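You operate a simulated robot arm through the tools that you are given. There is no shell and no other tool. Be economical: measure what you need, move in short steps, check, and stop when the job is done.

You are at the controls of a simulated robot arm. One attempt, no reset.

JOB
Slide the steel stop to mark 2 and tighten its bolt.
Fine: use the hex socket of the bolt's size, turn till the red mark points at TIGHT and put the socket back on its post; leave the rest as it is.

It is judged by the outcome, as a careful person would: the job done as asked, and still so three seconds after it is handed in. It fails if anything else is knocked over, pushed out of place, dropped, spilled or broken.

ROBOT AND FRAMES
A 6-joint arm with a two-finger parallel gripper, fixed in place. Base frame: the origin is at the foot of the arm, x ahead of it, y to its left, z up; the work surface is at about z = 906. Readings come in mm, rad, newtons and seconds.
With the tool pointing down near the work surface it reaches from about 240 to 620 mm from the base axis. Its first joint turns from -1.152 to 1.152 rad. Payload 2.7 kg.
The TCP is the grasp point between the finger pads, 23 mm short of the fingertips. In the tool frame z runs along the fingers and y along their closing line. The gripper opens to 94 mm. The fingers are 38 mm wide and 10 mm thick; the gripper's body (54 by 96 mm) begins 39 mm behind the TCP.
Orientation is told as [roll, pitch, yaw] about the base's x, y, z axes, in that order, counted from this pose: with the fingers straight down and closing along the base's y, the tool's x points along the base's -x, its y along +y and its z along -z.

CONTROLS
- The arm moves only by the tool nudge_tool. Its argument "moves" is a list of rows, each a list of 3 entries, a list of its own where there are three numbers: the shift along the tool's x, y, z in m, then the turn, a rotation vector about the tool's x, y, z in rad, then the closure in counts, from 0 (fully open) to 255 (shut). In form: [[[tx, ty, tz], [ax, ay, az], fingers], ...]. A call has 1 to 12 rows; each row shifts and turns the commanded pose from where the row before left it, along the tool's axes as they then stand. A row lasts 0.2 s, in which the tool goes at most 50 mm and 0.15 rad; a call with a longer step from one row to the next is refused whole, and so is a gripper value outside its range. Where a pose cannot be reached the arm comes as near as it can. A force on the tool above 40 N (or 10 N above the force at the start of the call, whichever is more), or a blocked arm, ends the call early, and 0.2 s more pass. Each finger travels about 45 mm/s and halts on what it meets, pressing with about 44 N; the grip force reading is that of the motor and also rises with nothing between the fingers. The clock runs only during rows and for 0.2 s after the last one: add rows that do not move to give the fingers time. The reply holds the time, the measured pose of the TCP, the force on the tool along the base axes, the opening and the grip force, in the units named above and with some noise.
- Cameras (640 x 400 px; columns grow to the right, rows downward): "scene" is fixed at [98.7, -458.8, 1403.6]; the picture's right is [0.45, -0.89, 0.00], its down [-0.51, -0.26, -0.82] and it looks along [0.73, 0.37, -0.57] (base axes); focal length 214 px, centre (320, 200). "wrist" rides on the gripper at [87, 16, -74] in the tool frame; the picture's right is [-0.18, 0.98, 0.00], its down [-0.58, -0.11, -0.81] and it looks along [-0.79, -0.15, 0.59] (tool axes); focal length 243 px, centre (320, 200). There is no depth. A picture from a camera that has moved, and an enlarged one, comes with that camera's place and axes in the base frame and with its lens.
- grab_frame(camera): a new picture of that camera. It takes no simulated time.
- zoom(camera, box): a new picture of the part [left, top, right, bottom] of that camera's present view, enlarged. It takes no simulated time.
- hand_in(): hands the job in; it is judged then, once.

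Work in short steps. Places have to be worked out from the pictures, the camera data and where the tool is seen: move nearer, look again, correct. Check each grasp and each placing, and mend what went wrong. You have 120 turns and 68 pictures in all, those below and enlarged ones among them. Open the gripper and draw the arm clear of the work before you hand the job in, unless the task says otherwise; then end with one line.

The tools are called after "Call:" as name(argument=value, ...) on one line, values as JSON. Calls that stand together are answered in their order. nudge_tool: Moves the arm, as the interface text tells. Its arguments: {"type":"object","properties":{"moves":{"type":"array","items":{"type":"array"}}},"required":["moves"]} The other tools are called the same way: grab_frame (camera) takes a picture; zoom (camera, box) takes an enlarged picture of a part of a camera's view; hand_in () hands the job in.

At the start:

```text
t: 0.0
tcp_pos: [283.2, -275.4, 1262.2]
tool_rot: [0.0, 0.001, 0.0]
wrist_force: [-0.1, -0.7, 0.7]
gripper_width: 94.0
gripper_force: 0.1
```

scene: 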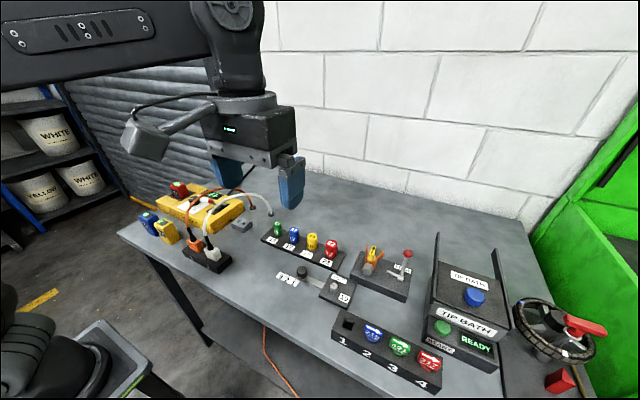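
wrist: 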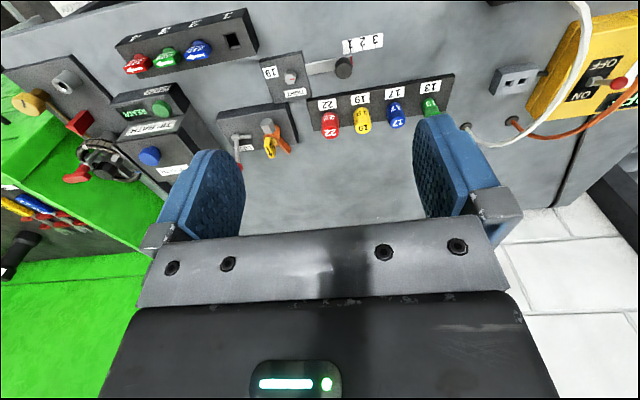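

I start by zooming in on the stop, the rail and the socket rack.

Call:
zoom(camera="scene", box=[250, 210, 430, 322])

Call:
zoom(camera="wrist", box=[230, 20, 470, 170])

```text
3.56 times, centred on (340, 266) of scene
camera zoom: at [98.7, -458.8, 1403.6], right [0.45, -0.89, 0.0], down [-0.51, -0.26, -0.82], along [0.73, 0.37, -0.57], focal length 763 px, centre (249, -35)
```

zoom: 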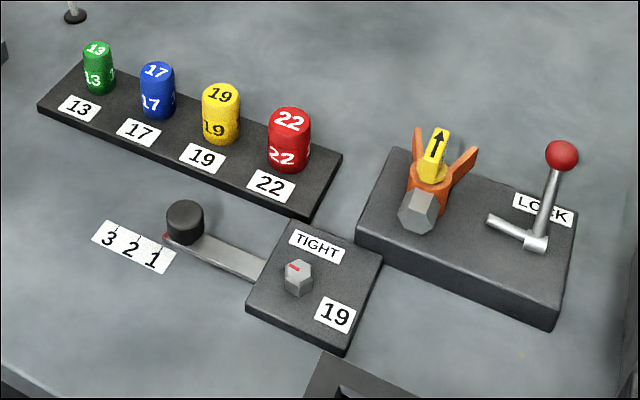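

```text
2.67 times, centred on (350, 95) of wrist
camera zoom: at [195.7, -258.6, 1335.6], right [0.18, 0.98, 0.0], down [0.58, -0.11, 0.81], along [0.79, -0.15, -0.59], focal length 647 px, centre (240, 480)
```

zoom: 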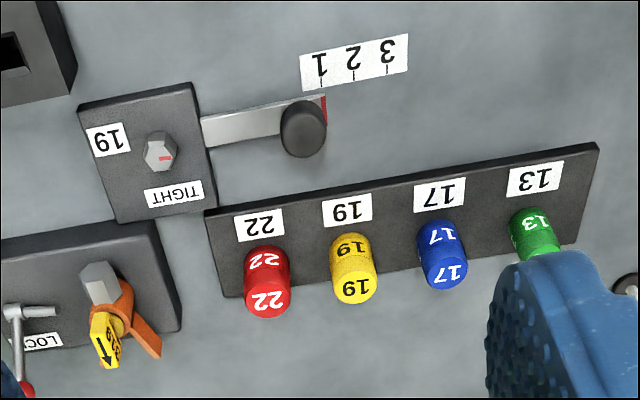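

Places so far: bolt about (390,-347,928), knob about (388,-256,933), 19 socket about (490,-235). I lower the tool for a closer look.

Call:
nudge_tool(moves=[[[0, 0, 0.04], [0, 0, 0], 0], [[0, 0, 0.04], [0, 0, 0], 0], [[0, 0, 0.04], [0, 0, 0], 0], [[0, 0, 0.04], [0, 0, 0], 0]])

Call:
grab_frame(camera="wrist")

```text
t: 1.0
tcp_pos: [283.9, -275.1, 1101.2]
tool_rot: [-0.001, 0.0, 0.001]
wrist_force: [-0.7, -0.5, -0.4]
gripper_width: 94.0
gripper_force: 0.1
```

```text
63 pictures are left
camera wrist: at [195.8, -258.9, 1174.7], right [0.18, 0.98, 0.0], down [0.58, -0.11, 0.81], along [0.79, -0.15, -0.59], focal length 243 px, centre (320, 200)
```

wrist: 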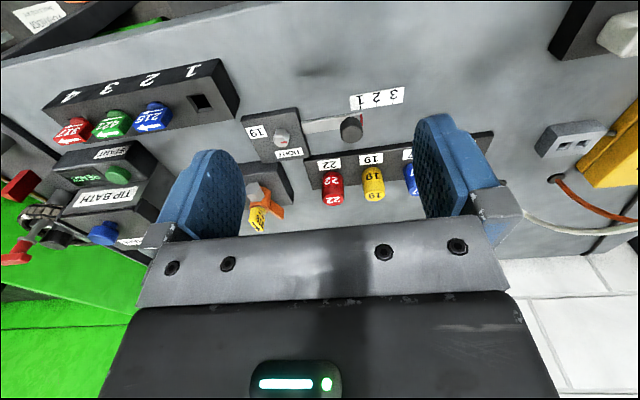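

Call:
zoom(camera="wrist", box=[230, 75, 430, 200])

```text
3.20 times, centred on (330, 138) of wrist
camera zoom: at [195.8, -258.9, 1174.7], right [0.18, 0.98, 0.0], down [0.58, -0.11, 0.81], along [0.79, -0.15, -0.59], focal length 776 px, centre (288, 400)
```

zoom: 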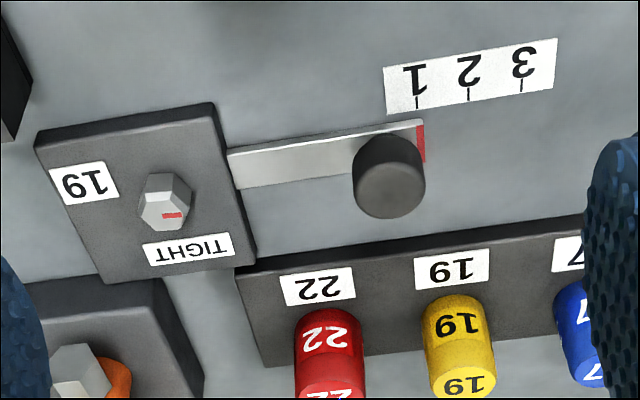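

Ticks: 1 at y≈-242.6, 2 at y≈-223.4, 3 at y≈-203.4 (20 mm apart, along y), with the bar end at mark 1. The knob is at about (389,-257), top z≈938, 27 mm wide, so I go above it with the fingers part closed.

Call:
nudge_tool(moves=[[[-0.035, 0.006, 0], [0, 0, 0], 92], [[-0.035, 0.006, 0], [0, 0, 0], 92], [[-0.035, 0.006, 0], [0, 0, 0], 92], [[0, 0, 0.04], [0, 0, 0], 92], [[0, 0, 0.04], [0, 0, 0], 92], [[0, 0, 0.04], [0, 0, 0], 92], [[0, 0, 0], [0, 0, 0], 92]])

Call:
grab_frame(camera="wrist")

Call:
zoom(camera="scene", box=[250, 210, 430, 322])

```text
t: 2.6
tcp_pos: [386.9, -254.2, 981.8]
tool_rot: [0.0, -0.004, -0.001]
wrist_force: [-0.6, -0.1, 1.4]
gripper_width: 60.0
gripper_force: 0.1
```

```text
61 pictures are left
camera wrist: at [300.1, -237.4, 1055.5], right [0.18, 0.98, 0.0], down [0.58, -0.11, 0.81], along [0.79, -0.15, -0.59], focal length 243 px, centre (320, 200)
```

wrist: 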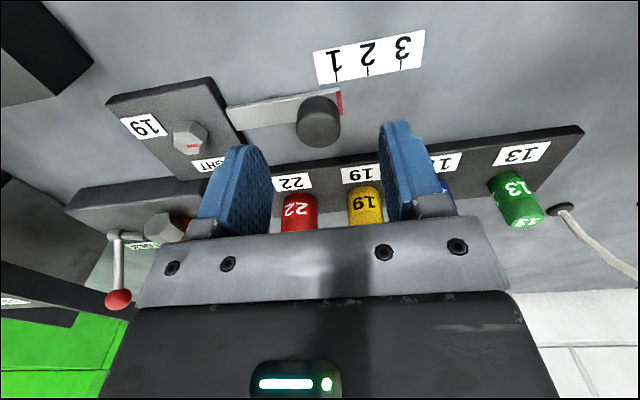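

```text
3.56 times, centred on (340, 266) of scene
camera zoom: at [98.7, -458.8, 1403.6], right [0.45, -0.89, 0.0], down [-0.51, -0.26, -0.82], along [0.73, 0.37, -0.57], focal length 763 px, centre (249, -35)
```

zoom: 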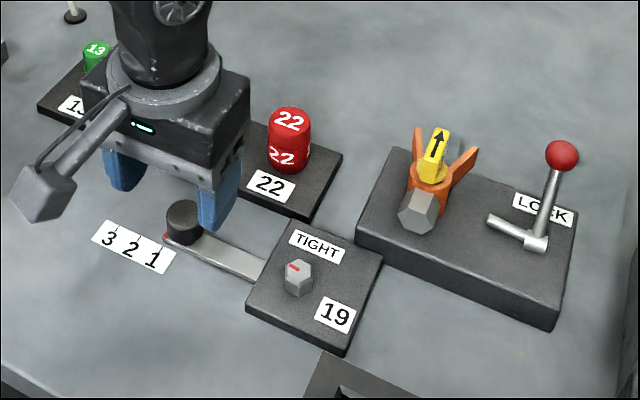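

The knob top works out at (387,-255), right under the TCP. I descend to z≈945 and close.

Call:
nudge_tool(moves=[[[0, 0, 0.02], [0, 0, 0], 92], [[0, -0.001, 0.017], [0, 0, 0], 92], [[0, 0, 0], [0, 0, 0], 130], [[0, 0, 0], [0, 0, 0], 165], [[0, 0, 0], [0, 0, 0], 190], [[0, 0, 0], [0, 0, 0], 195]])

```text
t: 4.0
tcp_pos: [387.1, -255.1, 945.2]
tool_rot: [0.0, 0.001, 0.0]
wrist_force: [-0.7, -1.0, -2.2]
gripper_width: 27.3
gripper_force: 45.3
```

The knob is gripped at 27.3 mm. I slide it +19 mm in y and check it against the tick.

Call:
nudge_tool(moves=[[[0, 0.005, 0], [0, 0, 0], 195], [[0, 0.005, 0], [0, 0, 0], 195], [[0, 0.005, 0], [0, 0, 0], 195], [[0, 0.004, 0], [0, 0, 0], 195], [[0, 0, 0], [0, 0, 0], 195]])

Call:
zoom(camera="wrist", box=[230, 10, 410, 122])

```text
t: 5.2
tcp_pos: [386.3, -236.9, 944.6]
tool_rot: [0.001, 0.0, 0.0]
wrist_force: [-6.5, -0.7, -9.8]
gripper_width: 27.4
gripper_force: 45.2
```

```text
3.56 times, centred on (320, 66) of wrist
camera zoom: at [299.8, -221.0, 1018.4], right [0.18, 0.98, 0.0], down [0.58, -0.11, 0.81], along [0.79, -0.15, -0.59], focal length 863 px, centre (320, 676)
```

zoom: 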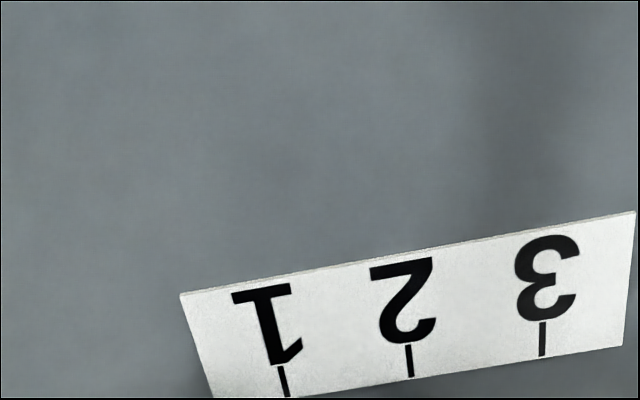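

Call:
zoom(camera="wrist", box=[270, 85, 430, 185])

```text
4.00 times, centred on (350, 135) of wrist
camera zoom: at [299.8, -221.0, 1018.4], right [0.18, 0.98, 0.0], down [0.58, -0.11, 0.81], along [0.79, -0.15, -0.59], focal length 970 px, centre (200, 460)
```

zoom: 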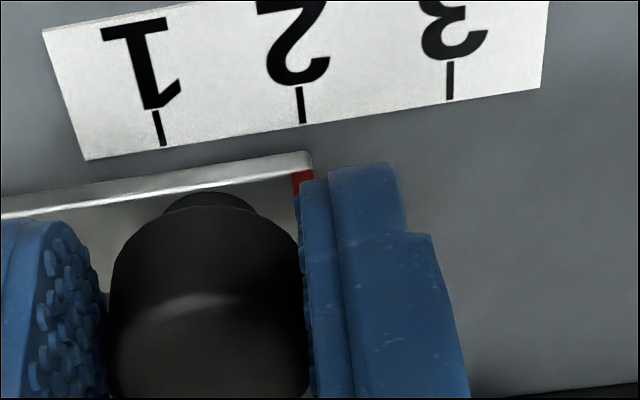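

The red stripe spans y≈-224 to -221.4 (centre -222.7) and tick 2 is at -222.0, so I nudge it 0.8 mm further and recheck.

Call:
nudge_tool(moves=[[[0, 0.0008, 0], [0, 0, 0], 195], [[0, 0, 0], [0, 0, 0], 195], [[0, 0, 0], [0, 0, 0], 195]])

```text
t: 6.0
tcp_pos: [387.9, -237.6, 945.9]
tool_rot: [0.002, 0.003, -0.001]
wrist_force: [-5.4, -0.4, -23.8]
gripper_width: 27.0
gripper_force: 44.9
```

Next I open, rise 55 mm and check the stop.

Call:
nudge_tool(moves=[[[0, 0, 0], [0, 0, 0], 150], [[0, 0, 0], [0, 0, 0], 100], [[0, 0, 0], [0, 0, 0], 92], [[0, 0, 0], [0, 0, 0], 92], [[0, 0, -0.02], [0, 0, 0], 92], [[0, 0, -0.04], [0, 0, 0], 92], [[0, 0, -0.04], [0, 0, 0], 92]])

Call:
zoom(camera="wrist", box=[230, 60, 430, 185])

Call:
zoom(camera="scene", box=[270, 250, 350, 300])

```text
t: 7.6
tcp_pos: [390.7, -236.5, 1048.7]
tool_rot: [0.001, 0.0, 0.001]
wrist_force: [-0.3, -0.2, 0.0]
gripper_width: 60.1
gripper_force: 0.0
```

```text
3.20 times, centred on (330, 122) of wrist
camera zoom: at [303.7, -220.3, 1120.9], right [0.18, 0.98, 0.0], down [0.58, -0.11, 0.81], along [0.79, -0.15, -0.59], focal length 776 px, centre (288, 448)
```

zoom: 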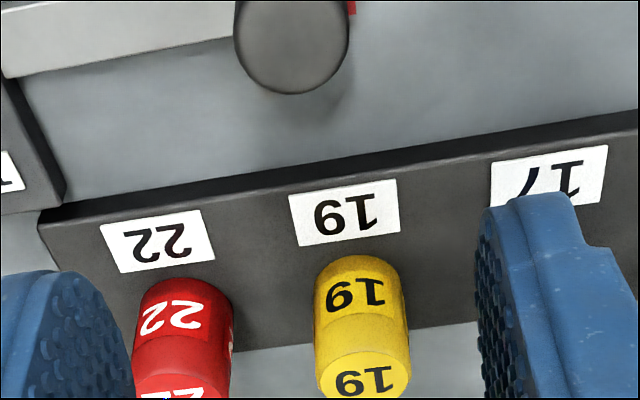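

```text
8.00 times, centred on (310, 275) of scene
camera zoom: at [98.7, -458.8, 1403.6], right [0.45, -0.89, 0.0], down [-0.51, -0.26, -0.82], along [0.73, 0.37, -0.57], focal length 1716 px, centre (400, -400)
```

zoom: 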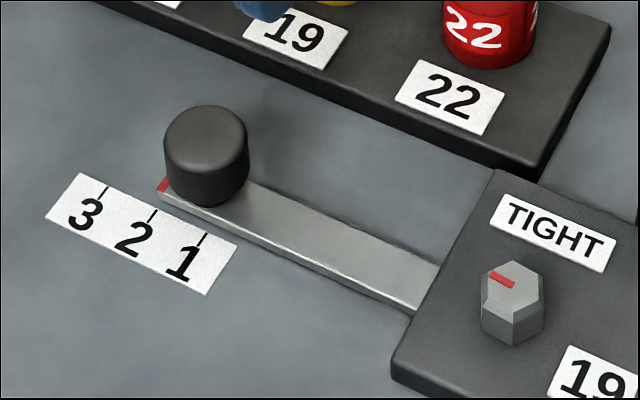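

The stop's stripe is on tick 2. The 19 socket top is at about (491,-232,956), diameter ~30, pitch ~55, so I move above it with a 44 mm opening and look again.

Call:
nudge_tool(moves=[[[-0.034, 0.0015, 0], [0, 0, 0], 120], [[-0.033, 0.0015, 0], [0, 0, 0], 136], [[-0.033, 0.0015, 0], [0, 0, 0], 136], [[0, 0, 0.03], [0, 0, 0], 136], [[0, 0, 0], [0, 0, 0], 136]])

Call:
grab_frame(camera="wrist")

Call:
zoom(camera="scene", box=[250, 190, 378, 270])

```text
t: 8.8
tcp_pos: [488.7, -231.9, 1015.9]
tool_rot: [0.002, 0.002, -0.001]
wrist_force: [-0.2, -0.7, -0.4]
gripper_width: 43.8
gripper_force: 0.0
```

```text
55 pictures are left
camera wrist: at [401.5, -216.0, 1089.7], right [0.18, 0.98, 0.0], down [0.58, -0.11, 0.81], along [0.79, -0.15, -0.59], focal length 243 px, centre (320, 200)
```

wrist: 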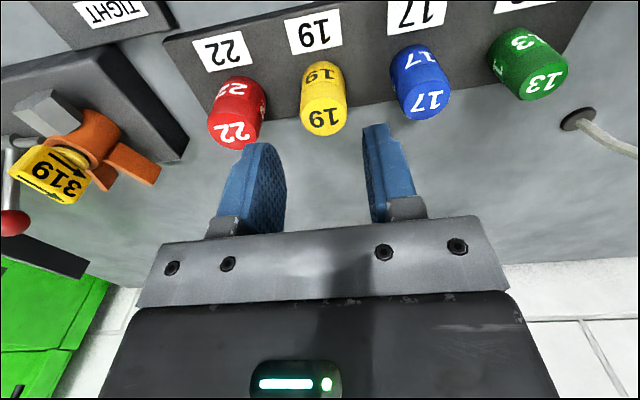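

```text
5.00 times, centred on (314, 230) of scene
camera zoom: at [98.7, -458.8, 1403.6], right [0.45, -0.89, 0.0], down [-0.51, -0.26, -0.82], along [0.73, 0.37, -0.57], focal length 1072 px, centre (350, 50)
```

zoom: 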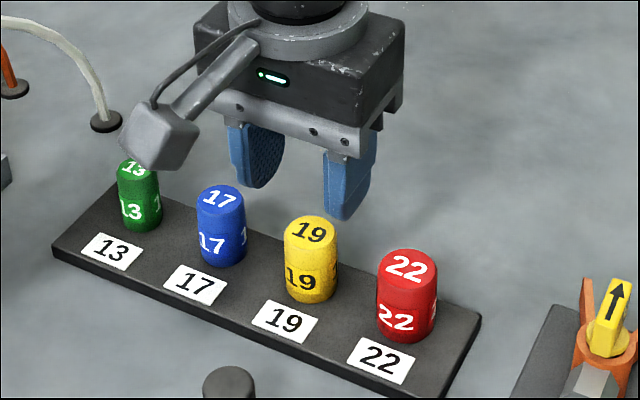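

The two views agree: 19 socket top at (496.5,-231.3,954), neighbours about 60 mm away. I align, descend to TCP z≈950 and grip.

Call:
nudge_tool(moves=[[[-0.0078, 0.0006, 0], [0, 0, 0], 136], [[0, 0, 0.026], [0, 0, 0], 136], [[0, 0, 0.026], [0, 0, 0], 136], [[0, 0, 0.014], [0, 0, 0], 136], [[0, 0, 0], [0, 0, 0], 136], [[0, 0, 0], [0, 0, 0], 160], [[0, 0, 0], [0, 0, 0], 190], [[0, 0, 0], [0, 0, 0], 200], [[0, 0, 0], [0, 0, 0], 200]])

Call:
grab_frame(camera="wrist")

```text
t: 10.8
tcp_pos: [496.9, -232.8, 949.0]
tool_rot: [0.0, -0.001, -0.001]
wrist_force: [0.9, 2.5, -1.7]
gripper_width: 30.4
gripper_force: 43.9
```

```text
53 pictures are left
camera wrist: at [410.0, -216.4, 1022.0], right [0.18, 0.98, 0.0], down [0.58, -0.11, 0.81], along [0.79, -0.15, -0.59], focal length 243 px, centre (320, 200)
```

wrist: 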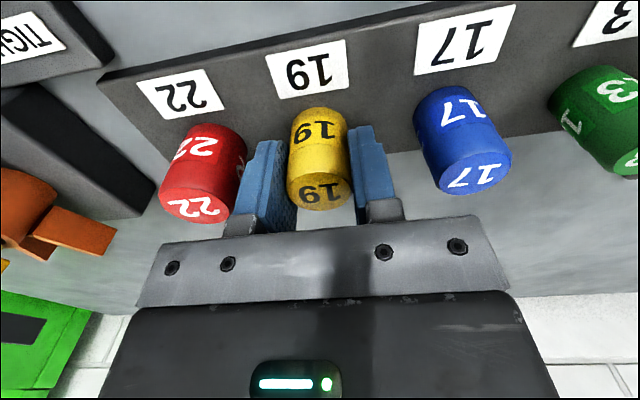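

The socket is gripped at 30.4 mm. I lift it off the post.

Call:
nudge_tool(moves=[[[0, 0, -0.01], [0, 0, 0], 200], [[0, 0, -0.02], [0, 0, 0], 200], [[0, 0, -0.03], [0, 0, 0], 200], [[0, 0, -0.03], [0, 0, 0], 200], [[0, 0, 0], [0, 0, 0], 200]])

Call:
zoom(camera="scene", box=[250, 170, 410, 270])

Call:
grab_frame(camera="wrist")

```text
t: 12.0
tcp_pos: [494.9, -232.9, 1040.1]
tool_rot: [0.001, -0.001, 0.0]
wrist_force: [0.6, 0.0, -1.3]
gripper_width: 30.3
gripper_force: 43.6
```

```text
4.00 times, centred on (330, 220) of scene
camera zoom: at [98.7, -458.8, 1403.6], right [0.45, -0.89, 0.0], down [-0.51, -0.26, -0.82], along [0.73, 0.37, -0.57], focal length 858 px, centre (280, 120)
```

zoom: 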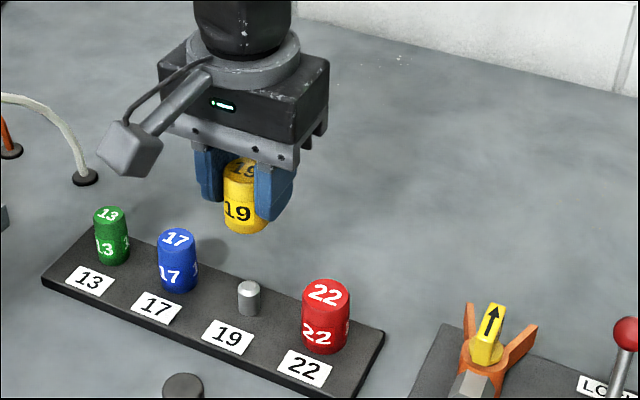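

```text
51 pictures are left
camera wrist: at [408.2, -216.1, 1113.3], right [0.18, 0.98, 0.0], down [0.58, -0.11, 0.81], along [0.79, -0.15, -0.59], focal length 243 px, centre (320, 200)
```

wrist: 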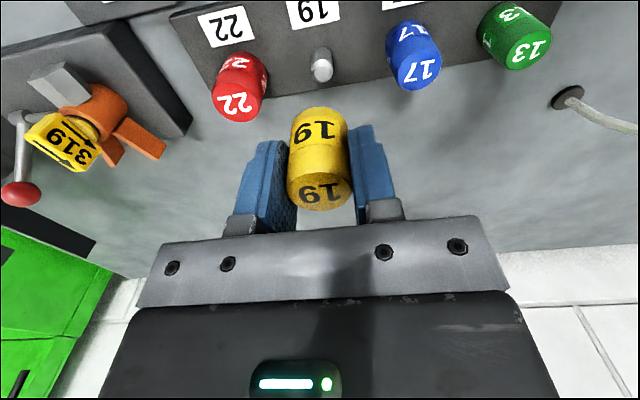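

The post is a round pin, so the socket's angle on it is free. Next I move beside the bolt, to TCP (340,-280,1040), for an accurate look at it.

Call:
nudge_tool(moves=[[[0.039, -0.012, 0], [0, 0, 0], 200], [[0.039, -0.012, 0], [0, 0, 0], 200], [[0.039, -0.012, 0], [0, 0, 0], 200], [[0.038, -0.011, 0], [0, 0, 0], 200], [[0, 0, 0], [0, 0, 0], 200]])

Call:
zoom(camera="wrist", box=[190, 80, 350, 180])

Call:
zoom(camera="scene", box=[310, 265, 358, 295])

```text
t: 13.2
tcp_pos: [338.4, -282.4, 1038.8]
tool_rot: [0.001, 0.001, 0.001]
wrist_force: [0.7, 0.3, -0.6]
gripper_width: 30.5
gripper_force: 44.1
```

```text
4.00 times, centred on (270, 130) of wrist
camera zoom: at [251.9, -266.5, 1111.8], right [0.18, 0.98, 0.0], down [0.58, -0.11, 0.81], along [0.79, -0.15, -0.59], focal length 970 px, centre (520, 480)
```

zoom: 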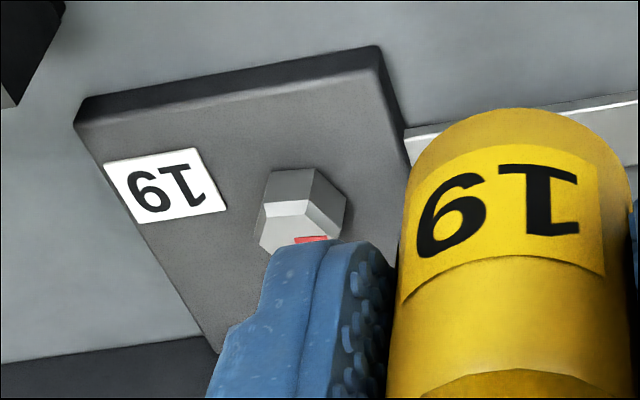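

```text
13.33 times, centred on (334, 280) of scene
camera zoom: at [98.7, -458.8, 1403.6], right [0.45, -0.89, 0.0], down [-0.51, -0.26, -0.82], along [0.73, 0.37, -0.57], focal length 2860 px, centre (133, -867)
```

zoom: 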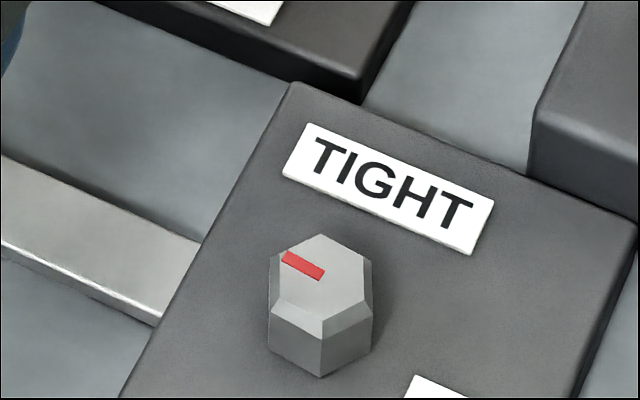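

My bolt estimates scatter around (391–396,-348). From directly above at z 1040 it shows unoccluded, and I can compare it with the post's image taken from the same height.

Call:
nudge_tool(moves=[[[-0.027, -0.033, 0], [0, 0, 0], 200], [[-0.027, -0.033, 0], [0, 0, 0], 200], [[0, 0, 0], [0, 0, 0], 200], [[0, 0, 0], [0, 0, 0], 200]])

Call:
zoom(camera="wrist", box=[240, 20, 400, 120])

```text
t: 14.2
tcp_pos: [395.0, -348.3, 1040.3]
tool_rot: [0.001, 0.001, 0.0]
wrist_force: [-0.3, 0.2, -0.8]
gripper_width: 30.5
gripper_force: 43.9
```

```text
4.00 times, centred on (320, 70) of wrist
camera zoom: at [307.2, -331.7, 1113.0], right [0.18, 0.98, 0.0], down [0.58, -0.11, 0.81], along [0.79, -0.15, -0.59], focal length 970 px, centre (320, 720)
```

zoom: 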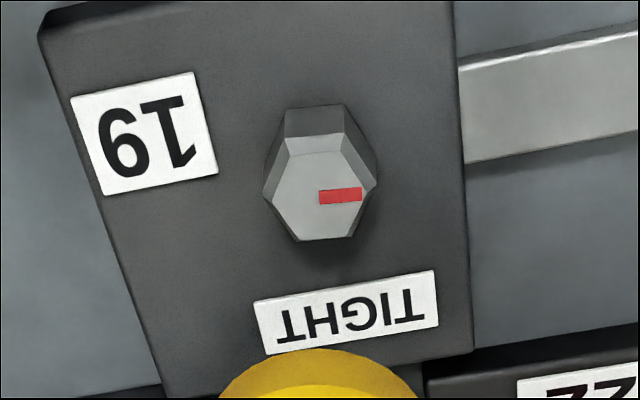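

Bolt estimated at (393.5–394,-348.4). I lower to TCP z≈985 (socket bottom ~950) and recheck both views and the reading noise.

Call:
nudge_tool(moves=[[[0.0, 0, 0.03], [0, 0, 0], 200], [[0, 0, 0.025], [0, 0, 0], 200], [[0, 0, 0], [0, 0, 0], 200], [[0, 0, 0], [0, 0, 0], 200]])

Call:
zoom(camera="wrist", box=[240, 20, 400, 120])

Call:
zoom(camera="scene", box=[290, 240, 386, 300])

```text
t: 15.2
tcp_pos: [393.5, -344.2, 985.6]
tool_rot: [0.001, 0.001, 0.001]
wrist_force: [0.4, 0.5, -1.2]
gripper_width: 30.4
gripper_force: 43.9
```

```text
4.00 times, centred on (320, 70) of wrist
camera zoom: at [306.5, -328.8, 1059.2], right [0.18, 0.98, 0.0], down [0.58, -0.11, 0.81], along [0.79, -0.15, -0.59], focal length 970 px, centre (320, 720)
```

zoom: 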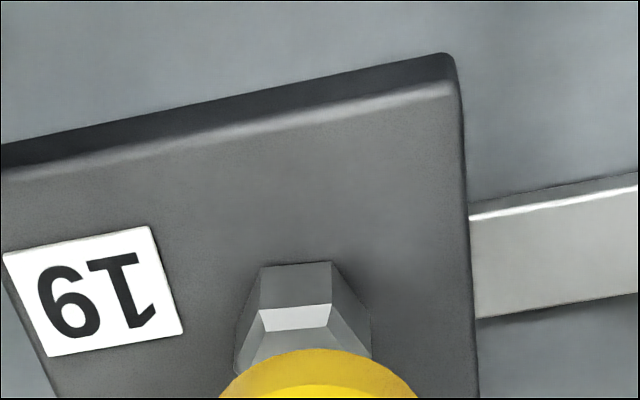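

```text
6.67 times, centred on (338, 270) of scene
camera zoom: at [98.7, -458.8, 1403.6], right [0.45, -0.89, 0.0], down [-0.51, -0.26, -0.82], along [0.73, 0.37, -0.57], focal length 1430 px, centre (200, -267)
```

zoom: 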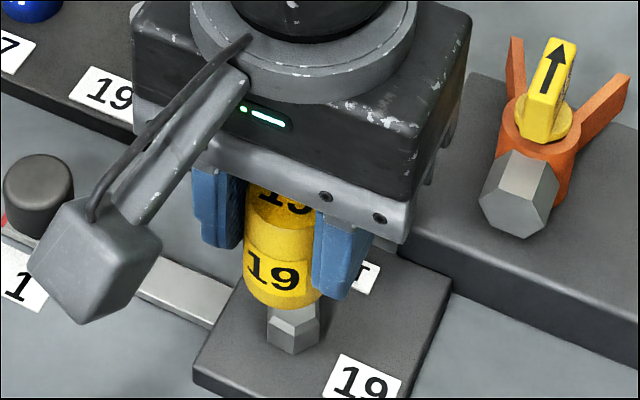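

The readings carry ±2 mm noise. Both views put the bolt about 3 mm to -y of the socket axis and ~1 mm to -x, so I correct, lower a bit and look again.

Call:
nudge_tool(moves=[[[0.001, -0.0032, 0], [0, 0, 0], 200], [[0, 0, 0.01], [0, 0, 0], 200], [[0, 0, 0], [0, 0, 0], 200], [[0, 0, 0], [0, 0, 0], 200]])

Call:
zoom(camera="scene", box=[310, 260, 358, 290])

Call:
zoom(camera="wrist", box=[272, 70, 368, 130])

```text
t: 16.2
tcp_pos: [393.5, -349.4, 974.7]
tool_rot: [0.0, 0.001, 0.001]
wrist_force: [0.4, 0.6, -0.2]
gripper_width: 30.3
gripper_force: 44.0
```

```text
13.33 times, centred on (334, 275) of scene
camera zoom: at [98.7, -458.8, 1403.6], right [0.45, -0.89, 0.0], down [-0.51, -0.26, -0.82], along [0.73, 0.37, -0.57], focal length 2860 px, centre (133, -800)
```

zoom: 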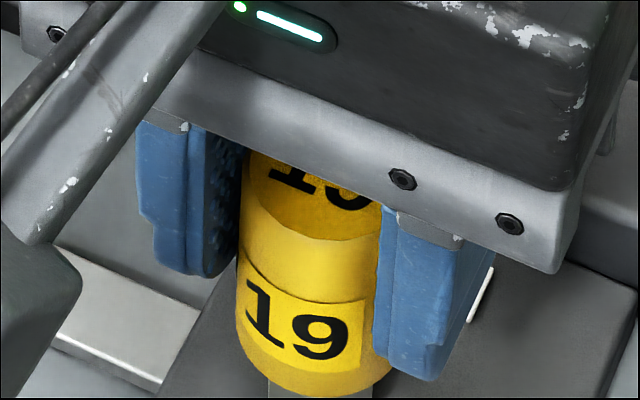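

```text
6.67 times, centred on (320, 100) of wrist
camera zoom: at [306.5, -332.4, 1048.3], right [0.18, 0.98, 0.0], down [0.58, -0.11, 0.81], along [0.79, -0.15, -0.59], focal length 1618 px, centre (320, 867)
```

zoom: 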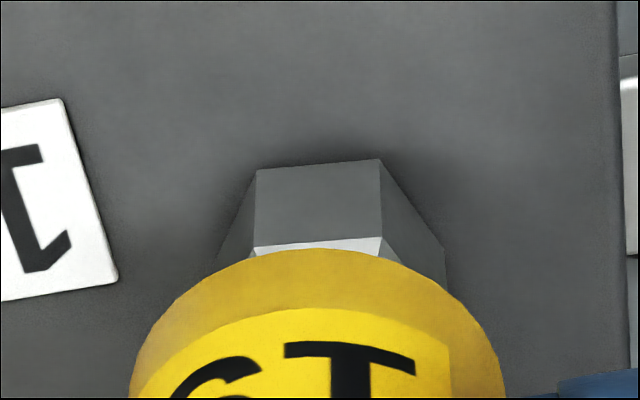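

After allowing for the hidden edges, socket and bolt are within about 0.5 mm, and the hex vertices sit near 81°+60k. I descend gently to feel the engagement.

Call:
nudge_tool(moves=[[[0, 0, 0.004], [0, 0, 0], 200], [[0, 0, 0.003], [0, 0, 0], 200], [[0, 0, 0.003], [0, 0, 0], 200], [[0, 0, 0.003], [0, 0, 0], 200], [[0, 0, 0], [0, 0, 0], 200]])

```text
t: 17.4
tcp_pos: [393.9, -348.2, 963.8]
tool_rot: [-0.002, -0.004, 0.001]
wrist_force: [3.9, 2.1, 8.0]
gripper_width: 30.3
gripper_force: 44.5
```

First contact came at z≈964 with 8 N upward, so the hex isn't engaged. I rotate clockwise in small steps under light pressure to find the phase.

Call:
nudge_tool(moves=[[[0, 0, 0.001], [0, 0, 0.04], 200], [[0, 0, 0], [0, 0, 0.04], 200], [[0, 0, 0], [0, 0, 0.04], 200], [[0, 0, 0], [0, 0, 0.04], 200], [[0, 0, 0], [0, 0, 0], 200]])

Call:
zoom(camera="scene", box=[310, 265, 358, 295])

```text
t: 18.6
tcp_pos: [394.4, -348.6, 961.1]
tool_rot: [0.001, -0.005, -0.159]
wrist_force: [21.0, 6.5, 11.2]
gripper_width: 30.4
gripper_force: 44.4
```

```text
13.33 times, centred on (334, 280) of scene
camera zoom: at [99.1, -458.5, 1403.7], right [0.45, -0.89, 0.0], down [-0.51, -0.26, -0.82], along [0.73, 0.37, -0.57], focal length 2860 px, centre (133, -867)
```

zoom: 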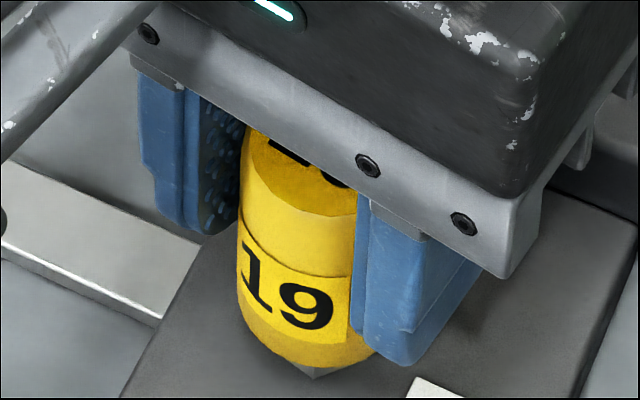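

A side force of +21 N in x suggests the socket sits slightly too far in -x, and it's partly entering. I shift +x by 1.5 mm and +y by 0.3 mm, then press slightly.

Call:
nudge_tool(moves=[[[-0.0008, 0.0002, 0], [0, 0, 0], 200], [[-0.0007, 0.0002, 0], [0, 0, 0], 200], [[0, 0, 0.002], [0, 0, 0], 200], [[0, 0, 0], [0, 0, 0], 200]])

```text
t: 19.6
tcp_pos: [394.8, -348.1, 961.9]
tool_rot: [0.0, -0.002, -0.159]
wrist_force: [13.3, 14.6, 23.6]
gripper_width: 30.4
gripper_force: 44.0
```

The side force is now spread over +x and +y, with z still blocked. I shift a little further that way and go on rotating clockwise.

Call:
nudge_tool(moves=[[[-0.0008, 0.0008, 0], [0, 0, 0], 200], [[0, 0, 0], [0, 0, 0.04], 200], [[0, 0, 0], [0, 0, 0.04], 200], [[0, 0, 0], [0, 0, 0.04], 200], [[0, 0, 0], [0, 0, 0.04], 200], [[0, 0, 0], [0, 0, 0], 200]])

Call:
zoom(camera="scene", box=[310, 265, 358, 295])

```text
t: 21.0
tcp_pos: [396.1, -349.2, 960.0]
tool_rot: [-0.002, -0.001, -0.32]
wrist_force: [-2.4, 7.1, 24.4]
gripper_width: 30.8
gripper_force: 44.4
```

```text
13.33 times, centred on (334, 280) of scene
camera zoom: at [98.3, -458.4, 1403.8], right [0.45, -0.89, 0.0], down [-0.51, -0.26, -0.82], along [0.73, 0.37, -0.57], focal length 2860 px, centre (133, -867)
```

zoom: 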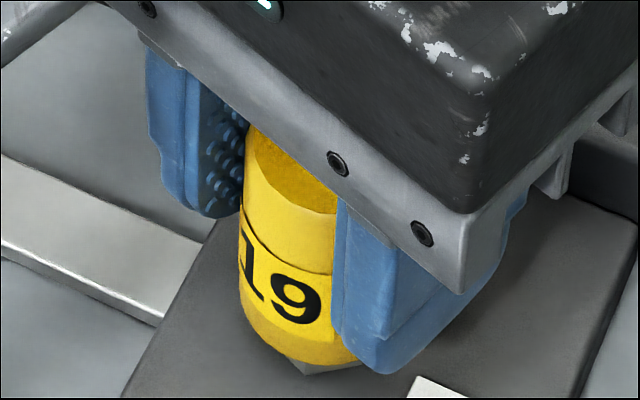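

The bolt may be dragging along by friction. I lift 15 mm and look at the bolt and its alignment.

Call:
nudge_tool(moves=[[[0, 0, -0.01], [0, 0, 0], 200], [[0, 0, -0.025], [0, 0, 0], 200], [[0, 0, -0.02], [0, 0, 0], 200], [[0, 0, 0], [0, 0, 0], 200]])

Call:
zoom(camera="scene", box=[302, 250, 366, 290])

Call:
zoom(camera="wrist", box=[240, 20, 400, 120])

```text
t: 22.0
tcp_pos: [396.5, -347.4, 1011.9]
tool_rot: [-0.001, 0.0, -0.319]
wrist_force: [0.5, -0.1, -1.0]
gripper_width: 30.6
gripper_force: 44.1
```

```text
10.00 times, centred on (334, 270) of scene
camera zoom: at [98.7, -458.8, 1403.6], right [0.45, -0.89, 0.0], down [-0.51, -0.26, -0.82], along [0.73, 0.37, -0.57], focal length 2145 px, centre (180, -500)
```

zoom: 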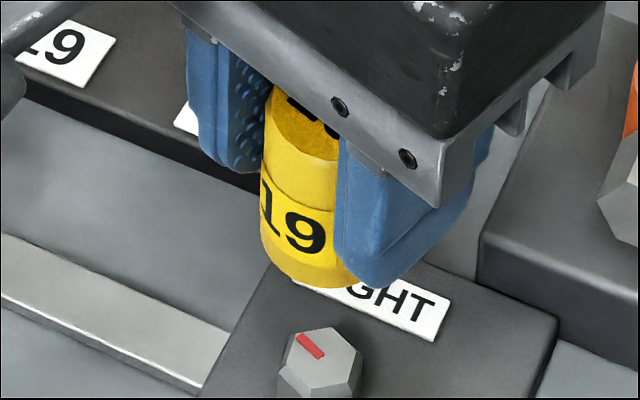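

```text
4.00 times, centred on (320, 70) of wrist
camera zoom: at [318.6, -305.2, 1086.2], right [0.48, 0.88, 0.0], down [0.52, -0.29, 0.81], along [0.71, -0.39, -0.59], focal length 970 px, centre (320, 720)
```

zoom: 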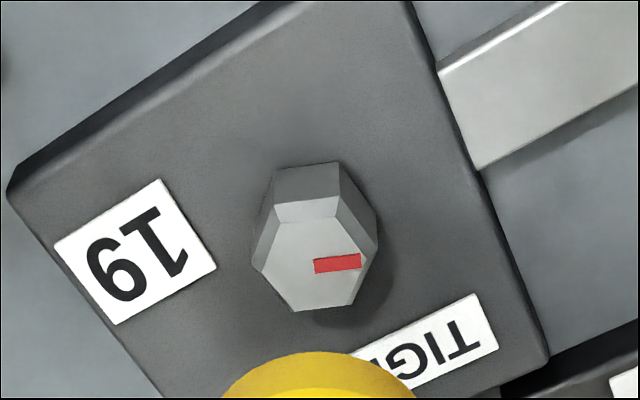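

The bolt turned with the socket by about 18°, so the phase is unchanged and it isn't seated; alignment is now within 1 mm. I rotate 9° clockwise in the air and lower again without turning.

Call:
nudge_tool(moves=[[[0.0003, -0.0003, 0], [0, 0, 0.08], 200], [[0, 0, 0], [0, 0, 0.077], 200], [[0, 0, 0.02], [0, 0, 0], 200], [[0, 0, 0.02], [0, 0, 0], 200], [[0, 0, 0.006], [0, 0, 0], 200], [[0, 0, 0.003], [0, 0, 0], 200], [[0, 0, 0.003], [0, 0, 0], 200], [[0, 0, 0.002], [0, 0, 0], 200], [[0, 0, 0], [0, 0, 0], 200]])

```text
t: 24.0
tcp_pos: [396.7, -347.3, 959.4]
tool_rot: [-0.002, -0.004, -0.477]
wrist_force: [-1.0, -6.7, 6.2]
gripper_width: 30.3
gripper_force: 44.1
```

Call:
nudge_tool(moves=[[[0, 0, 0.002], [0, 0, 0], 200], [[0, 0, 0.002], [0, 0, 0], 200], [[0, 0, 0], [0, 0, 0], 200]])

Call:
zoom(camera="scene", box=[310, 265, 358, 295])

```text
t: 24.8
tcp_pos: [396.7, -349.6, 959.6]
tool_rot: [-0.001, -0.007, -0.476]
wrist_force: [-6.3, -4.8, 28.2]
gripper_width: 30.2
gripper_force: 44.0
```

```text
13.33 times, centred on (334, 280) of scene
camera zoom: at [98.2, -458.6, 1403.7], right [0.45, -0.89, 0.0], down [-0.51, -0.26, -0.82], along [0.73, 0.37, -0.57], focal length 2860 px, centre (133, -867)
```

zoom: 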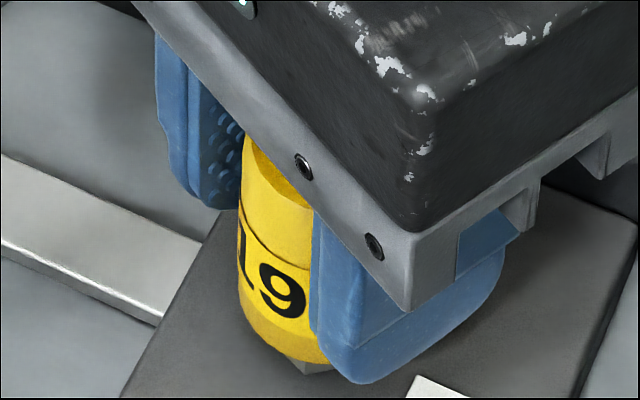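

Still blocked at z≈960. Same again: lift 8 mm, 9° further clockwise, lower.

Call:
nudge_tool(moves=[[[0, 0, -0.012], [0, 0, 0], 200], [[0, 0, 0], [0, 0, 0.08], 200], [[0, 0, 0], [0, 0, 0.077], 200], [[0, 0, 0.006], [0, 0, 0], 200], [[0, 0, 0.003], [0, 0, 0], 200], [[0, 0, 0.003], [0, 0, 0], 200], [[0, 0, 0], [0, 0, 0], 200]])

```text
t: 26.4
tcp_pos: [396.6, -349.3, 957.4]
tool_rot: [-0.001, -0.005, -0.635]
wrist_force: [-2.0, -1.4, 11.9]
gripper_width: 30.3
gripper_force: 43.6
```

Call:
nudge_tool(moves=[[[0, 0, 0.002], [0, 0, 0], 200], [[0, 0, 0.001], [0, 0, 0], 200], [[0, 0, 0], [0, 0, 0], 200]])

Call:
zoom(camera="scene", box=[310, 265, 358, 295])

```text
t: 27.4
tcp_pos: [396.1, -349.2, 957.4]
tool_rot: [0.001, -0.003, -0.633]
wrist_force: [-4.7, 4.7, 6.1]
gripper_width: 30.5
gripper_force: 44.3
stopped in row 3: the force on the tool passed its limit (the readings are from after the stop); the commanded pose is now the measured one
```

```text
13.33 times, centred on (334, 280) of scene
camera zoom: at [98.5, -458.6, 1403.7], right [0.45, -0.89, 0.0], down [-0.51, -0.26, -0.82], along [0.73, 0.37, -0.57], focal length 2860 px, centre (133, -867)
```

zoom: 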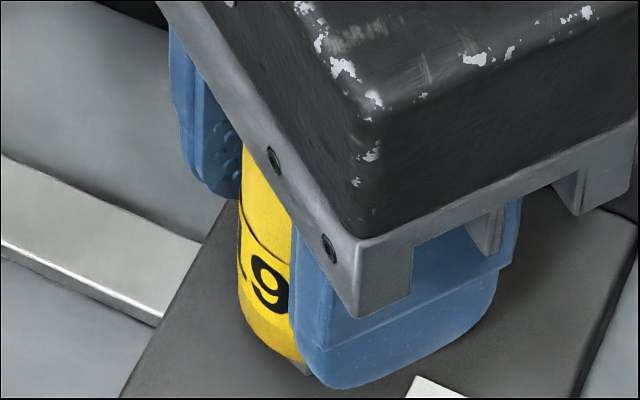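

Call:
zoom(camera="wrist", box=[256, 60, 384, 140])

```text
5.00 times, centred on (320, 100) of wrist
camera zoom: at [335.1, -284.6, 1030.3], right [0.73, 0.68, 0.0], down [0.4, -0.43, 0.81], along [0.55, -0.59, -0.59], focal length 1213 px, centre (320, 700)
```

zoom: 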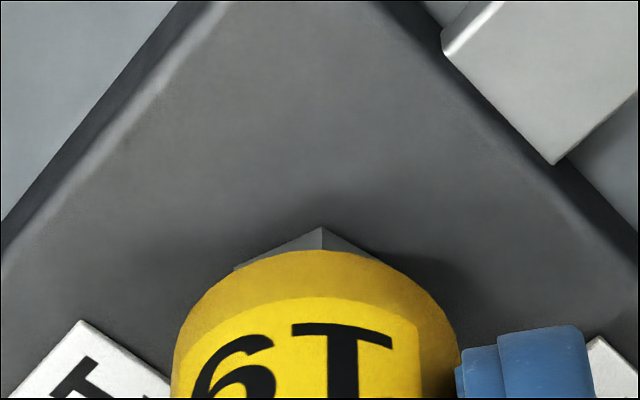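

The bolt still shows ~10 mm of itself below the rim with a vertex at ~133°, meaning the socket rests on the chamfer. I try another 11° of relative clockwise rotation.

Call:
nudge_tool(moves=[[[0, 0, -0.01], [0, 0, 0], 200], [[0, 0, 0], [0, 0, 0.1], 200], [[0, 0, 0], [0, 0, 0.1], 200], [[0, 0, 0.006], [0, 0, 0], 200], [[0, 0, 0.004], [0, 0, 0], 200], [[0, 0, 0.003], [0, 0, 0], 200], [[0, 0, 0], [0, 0, 0], 200]])

```text
t: 29.0
tcp_pos: [397.7, -349.2, 952.7]
tool_rot: [0.0, -0.003, -0.832]
wrist_force: [-5.5, 1.1, 0.3]
gripper_width: 30.3
gripper_force: 44.2
```

It dropped to z≈952.7 with no vertical force, so the hex is engaged. I lower a bit further.

Call:
nudge_tool(moves=[[[0, 0, 0.002], [0, 0, 0], 200], [[0, 0, 0.002], [0, 0, 0], 200], [[0, 0, 0.002], [0, 0, 0], 200], [[0, 0, 0], [0, 0, 0], 200]])

Call:
zoom(camera="wrist", box=[192, 20, 448, 180])

```text
t: 30.0
tcp_pos: [397.3, -349.6, 948.0]
tool_rot: [0.001, -0.004, -0.832]
wrist_force: [-3.3, -0.4, -0.9]
gripper_width: 30.4
gripper_force: 44.0
```

```text
2.50 times, centred on (320, 100) of wrist
camera zoom: at [349.1, -274.0, 1019.4], right [0.85, 0.53, 0.0], down [0.31, -0.5, 0.81], along [0.43, -0.69, -0.59], focal length 606 px, centre (320, 450)
```

zoom: 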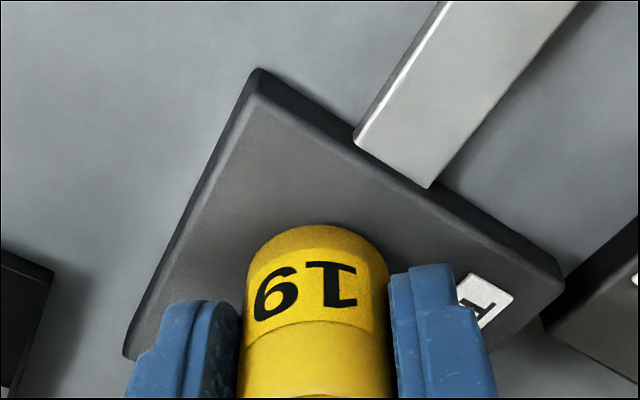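

The socket is fully seated around the bolt. By the hex symmetry the mark now points at ~72°, so I turn clockwise toward 0° (+x) in steps.

Call:
nudge_tool(moves=[[[0, 0, 0], [0, 0, 0.1], 200], [[0, 0, 0], [0, 0, 0.1], 200], [[0, 0, 0], [0, 0, 0.1], 200], [[0, 0, 0], [0, 0, 0.1], 200], [[0, 0, 0], [0, 0, 0.1], 200], [[0, 0, 0], [0, 0, 0.1], 200], [[0, 0, 0], [0, 0, 0], 200]])

Call:
grab_frame(camera="wrist")

```text
t: 31.6
tcp_pos: [395.4, -350.4, 946.9]
tool_rot: [0.002, -0.003, -1.434]
wrist_force: [-14.0, -6.7, -1.6]
gripper_width: 30.4
gripper_force: 43.8
```

```text
35 pictures are left
camera wrist: at [398.6, -261.5, 1020.2], right [1.0, -0.05, 0.0], down [-0.03, -0.59, 0.81], along [-0.04, -0.81, -0.59], focal length 243 px, centre (320, 200)
```

wrist: 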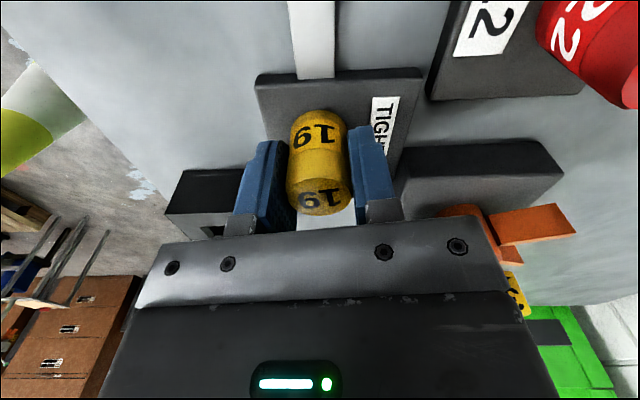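

It's turning well; the -14 N along x means the tool is ~1 mm too far +x. I correct by 1 mm and turn another 0.6 rad.

Call:
nudge_tool(moves=[[[0, -0.001, 0], [0, 0, 0.1], 200], [[0, 0, 0], [0, 0, 0.1], 200], [[0, 0, 0], [0, 0, 0.1], 200], [[0, 0, 0], [0, 0, 0.1], 200], [[0, 0, 0], [0, 0, 0.1], 200], [[0, 0, 0], [0, 0, 0.1], 200], [[0, 0, 0], [0, 0, 0], 200]])

Call:
grab_frame(camera="wrist")

```text
t: 33.2
tcp_pos: [394.7, -348.2, 947.1]
tool_rot: [0.003, 0.0, -2.035]
wrist_force: [-14.9, 1.4, -0.4]
gripper_width: 30.5
gripper_force: 44.1
```

```text
34 pictures are left
camera wrist: at [446.6, -279.2, 1020.5], right [0.8, -0.6, 0.0], down [-0.36, -0.47, 0.81], along [-0.49, -0.64, -0.59], focal length 243 px, centre (320, 200)
```

wrist: 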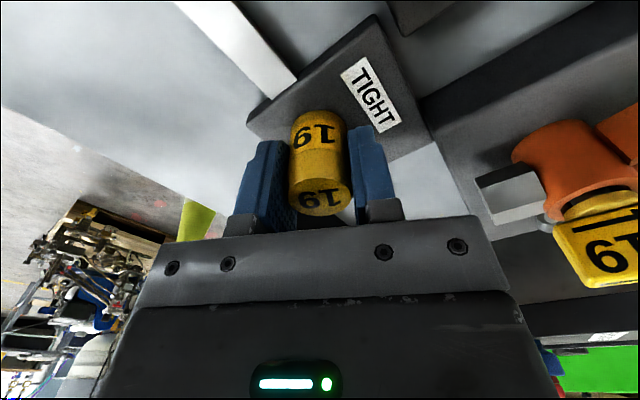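

I finish the last 0.06 rad, ease the side load, then lift straight up and inspect the mark.

Call:
nudge_tool(moves=[[[-0.0004, -0.0009, 0], [0, 0, 0.03], 200], [[0, 0, 0], [0, 0, 0.03], 200], [[0, 0, 0], [0, 0, 0], 200], [[0, 0, -0.01], [0, 0, 0], 200], [[0, 0, -0.015], [0, 0, 0], 200], [[0, 0, -0.03], [0, 0, 0], 200], [[0, 0, -0.03], [0, 0, 0], 200], [[0, 0, 0], [0, 0, 0], 200]])

Call:
zoom(camera="wrist", box=[240, 20, 400, 120])

Call:
zoom(camera="scene", box=[270, 245, 366, 305])

```text
t: 35.0
tcp_pos: [394.6, -350.2, 1033.0]
tool_rot: [0.005, -0.003, -2.092]
wrist_force: [0.1, -0.1, -1.1]
gripper_width: 30.2
gripper_force: 44.0
```

```text
4.00 times, centred on (320, 70) of wrist
camera zoom: at [450.4, -282.4, 1107.0], right [0.76, -0.65, 0.01], down [-0.39, -0.45, 0.81], along [-0.52, -0.62, -0.59], focal length 970 px, centre (320, 720)
```

zoom: 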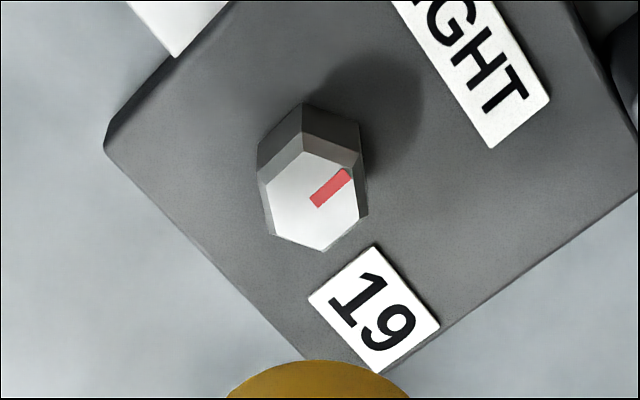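

```text
6.67 times, centred on (318, 275) of scene
camera zoom: at [98.7, -458.8, 1403.6], right [0.45, -0.89, 0.0], down [-0.51, -0.26, -0.82], along [0.73, 0.37, -0.57], focal length 1430 px, centre (333, -300)
```

zoom: 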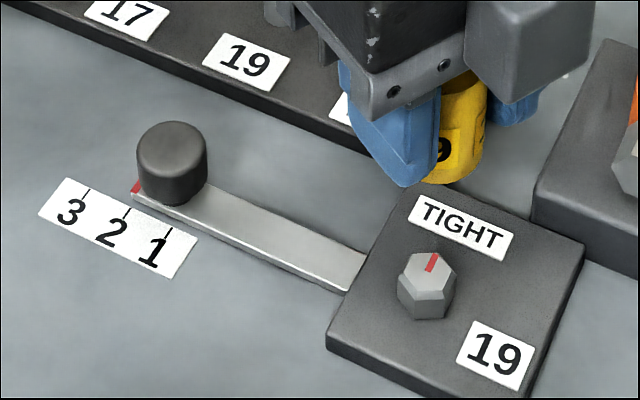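

The mark points along +x (≈-1°) straight at TIGHT, and the stop is still at 2. Now I rotate the tool back to yaw 0 in the air.

Call:
nudge_tool(moves=[[[0, 0, -0.005], [0, 0, -0.145], 200], [[0, 0, 0], [0, 0, -0.145], 200], [[0, 0, 0], [0, 0, -0.145], 200], [[0, 0, 0], [0, 0, -0.145], 200], [[0, 0, 0], [0, 0, -0.145], 200], [[0, 0, 0], [0, 0, -0.145], 200], [[0, 0, 0], [0, 0, -0.145], 200], [[0, 0, 0], [0, 0, -0.145], 200], [[0, 0, 0], [0, 0, -0.145], 200], [[0, 0, 0], [0, 0, -0.145], 200], [[0, 0, 0], [0, 0, -0.145], 200], [[0, 0, 0], [0, 0, -0.145], 200]])

Call:
nudge_tool(moves=[[[0, 0, 0], [0, 0, -0.12], 200], [[0, 0, 0], [0, 0, -0.12], 200], [[0, 0, 0], [0, 0, -0.112], 200], [[0, 0, 0], [0, 0, 0], 200], [[0, 0, 0], [0, 0, 0], 200]])

```text
t: 37.6
tcp_pos: [394.7, -348.8, 1039.3]
tool_rot: [-0.002, -0.005, -0.35]
wrist_force: [0.4, -0.5, -0.4]
gripper_width: 30.5
gripper_force: 44.0
```

```text
t: 38.8
tcp_pos: [394.8, -349.4, 1037.7]
tool_rot: [-0.002, -0.003, 0.0]
wrist_force: [-0.5, -1.0, -0.3]
gripper_width: 30.3
gripper_force: 43.9
```

Yaw is back at 0. I carry the socket over to the post, about +101 in x and +117 in y.

Call:
nudge_tool(moves=[[[-0.034, 0.039, 0], [0, 0, 0], 200], [[-0.034, 0.039, 0], [0, 0, 0], 200], [[-0.033, 0.039, 0], [0, 0, 0], 200], [[0, 0, -0.002], [0, 0, 0], 200], [[0, 0, 0], [0, 0, 0], 200]])

Call:
grab_frame(camera="wrist")

Call:
zoom(camera="wrist", box=[240, 20, 400, 120])

```text
refused: row 1 steps farther than a row can; nothing moved
```

```text
31 pictures are left
camera wrist: at [307.0, -332.9, 1110.7], right [0.18, 0.98, 0.0], down [0.58, -0.11, 0.81], along [0.8, -0.15, -0.59], focal length 243 px, centre (320, 200)
```

wrist: 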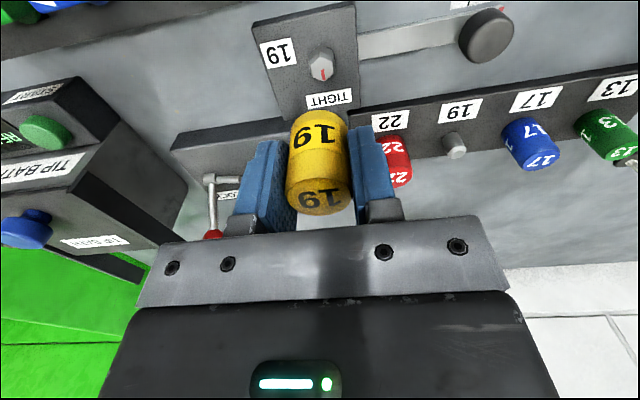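

```text
4.00 times, centred on (320, 70) of wrist
camera zoom: at [307.0, -332.9, 1110.7], right [0.18, 0.98, 0.0], down [0.58, -0.11, 0.81], along [0.8, -0.15, -0.59], focal length 970 px, centre (320, 720)
```

zoom: 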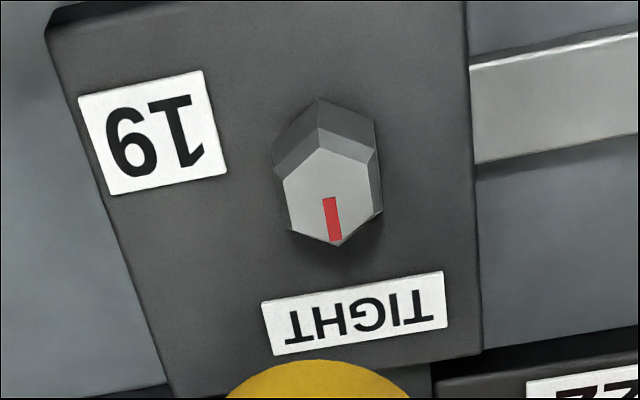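

The mark clearly points at TIGHT. The carry step was too long per row, so I split it smaller.

Call:
nudge_tool(moves=[[[-0.025, 0.029, 0], [0, 0, 0], 200], [[-0.025, 0.029, 0], [0, 0, 0], 200], [[-0.025, 0.029, 0], [0, 0, 0], 200], [[-0.026, 0.03, 0], [0, 0, 0], 200], [[0, 0, -0.002], [0, 0, 0], 200], [[0, 0, 0], [0, 0, 0], 200]])

Call:
grab_frame(camera="wrist")

Call:
zoom(camera="wrist", box=[240, 20, 400, 120])

```text
t: 40.2
tcp_pos: [495.8, -230.0, 1040.8]
tool_rot: [-0.003, -0.002, 0.0]
wrist_force: [0.0, -0.4, -0.4]
gripper_width: 30.3
gripper_force: 43.9
```

```text
29 pictures are left
camera wrist: at [407.9, -214.6, 1113.5], right [0.18, 0.98, 0.0], down [0.58, -0.11, 0.81], along [0.79, -0.15, -0.59], focal length 243 px, centre (320, 200)
```

wrist: 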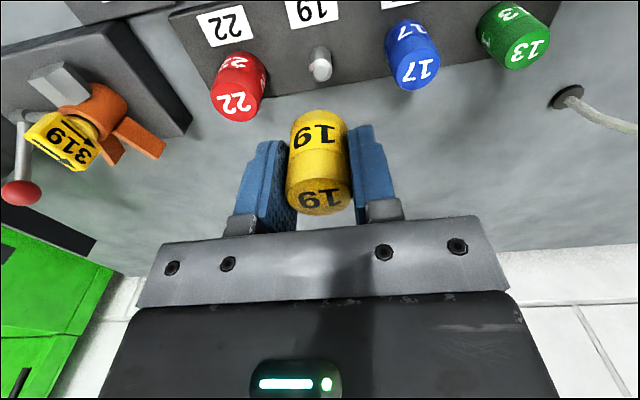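

```text
4.00 times, centred on (320, 70) of wrist
camera zoom: at [407.9, -214.6, 1113.5], right [0.18, 0.98, 0.0], down [0.58, -0.11, 0.81], along [0.79, -0.15, -0.59], focal length 970 px, centre (320, 720)
```

zoom: 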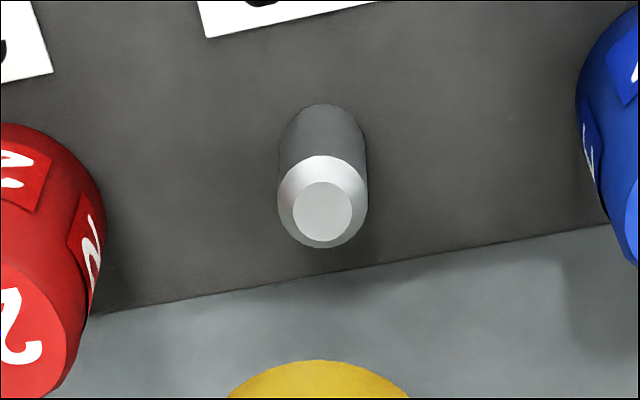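

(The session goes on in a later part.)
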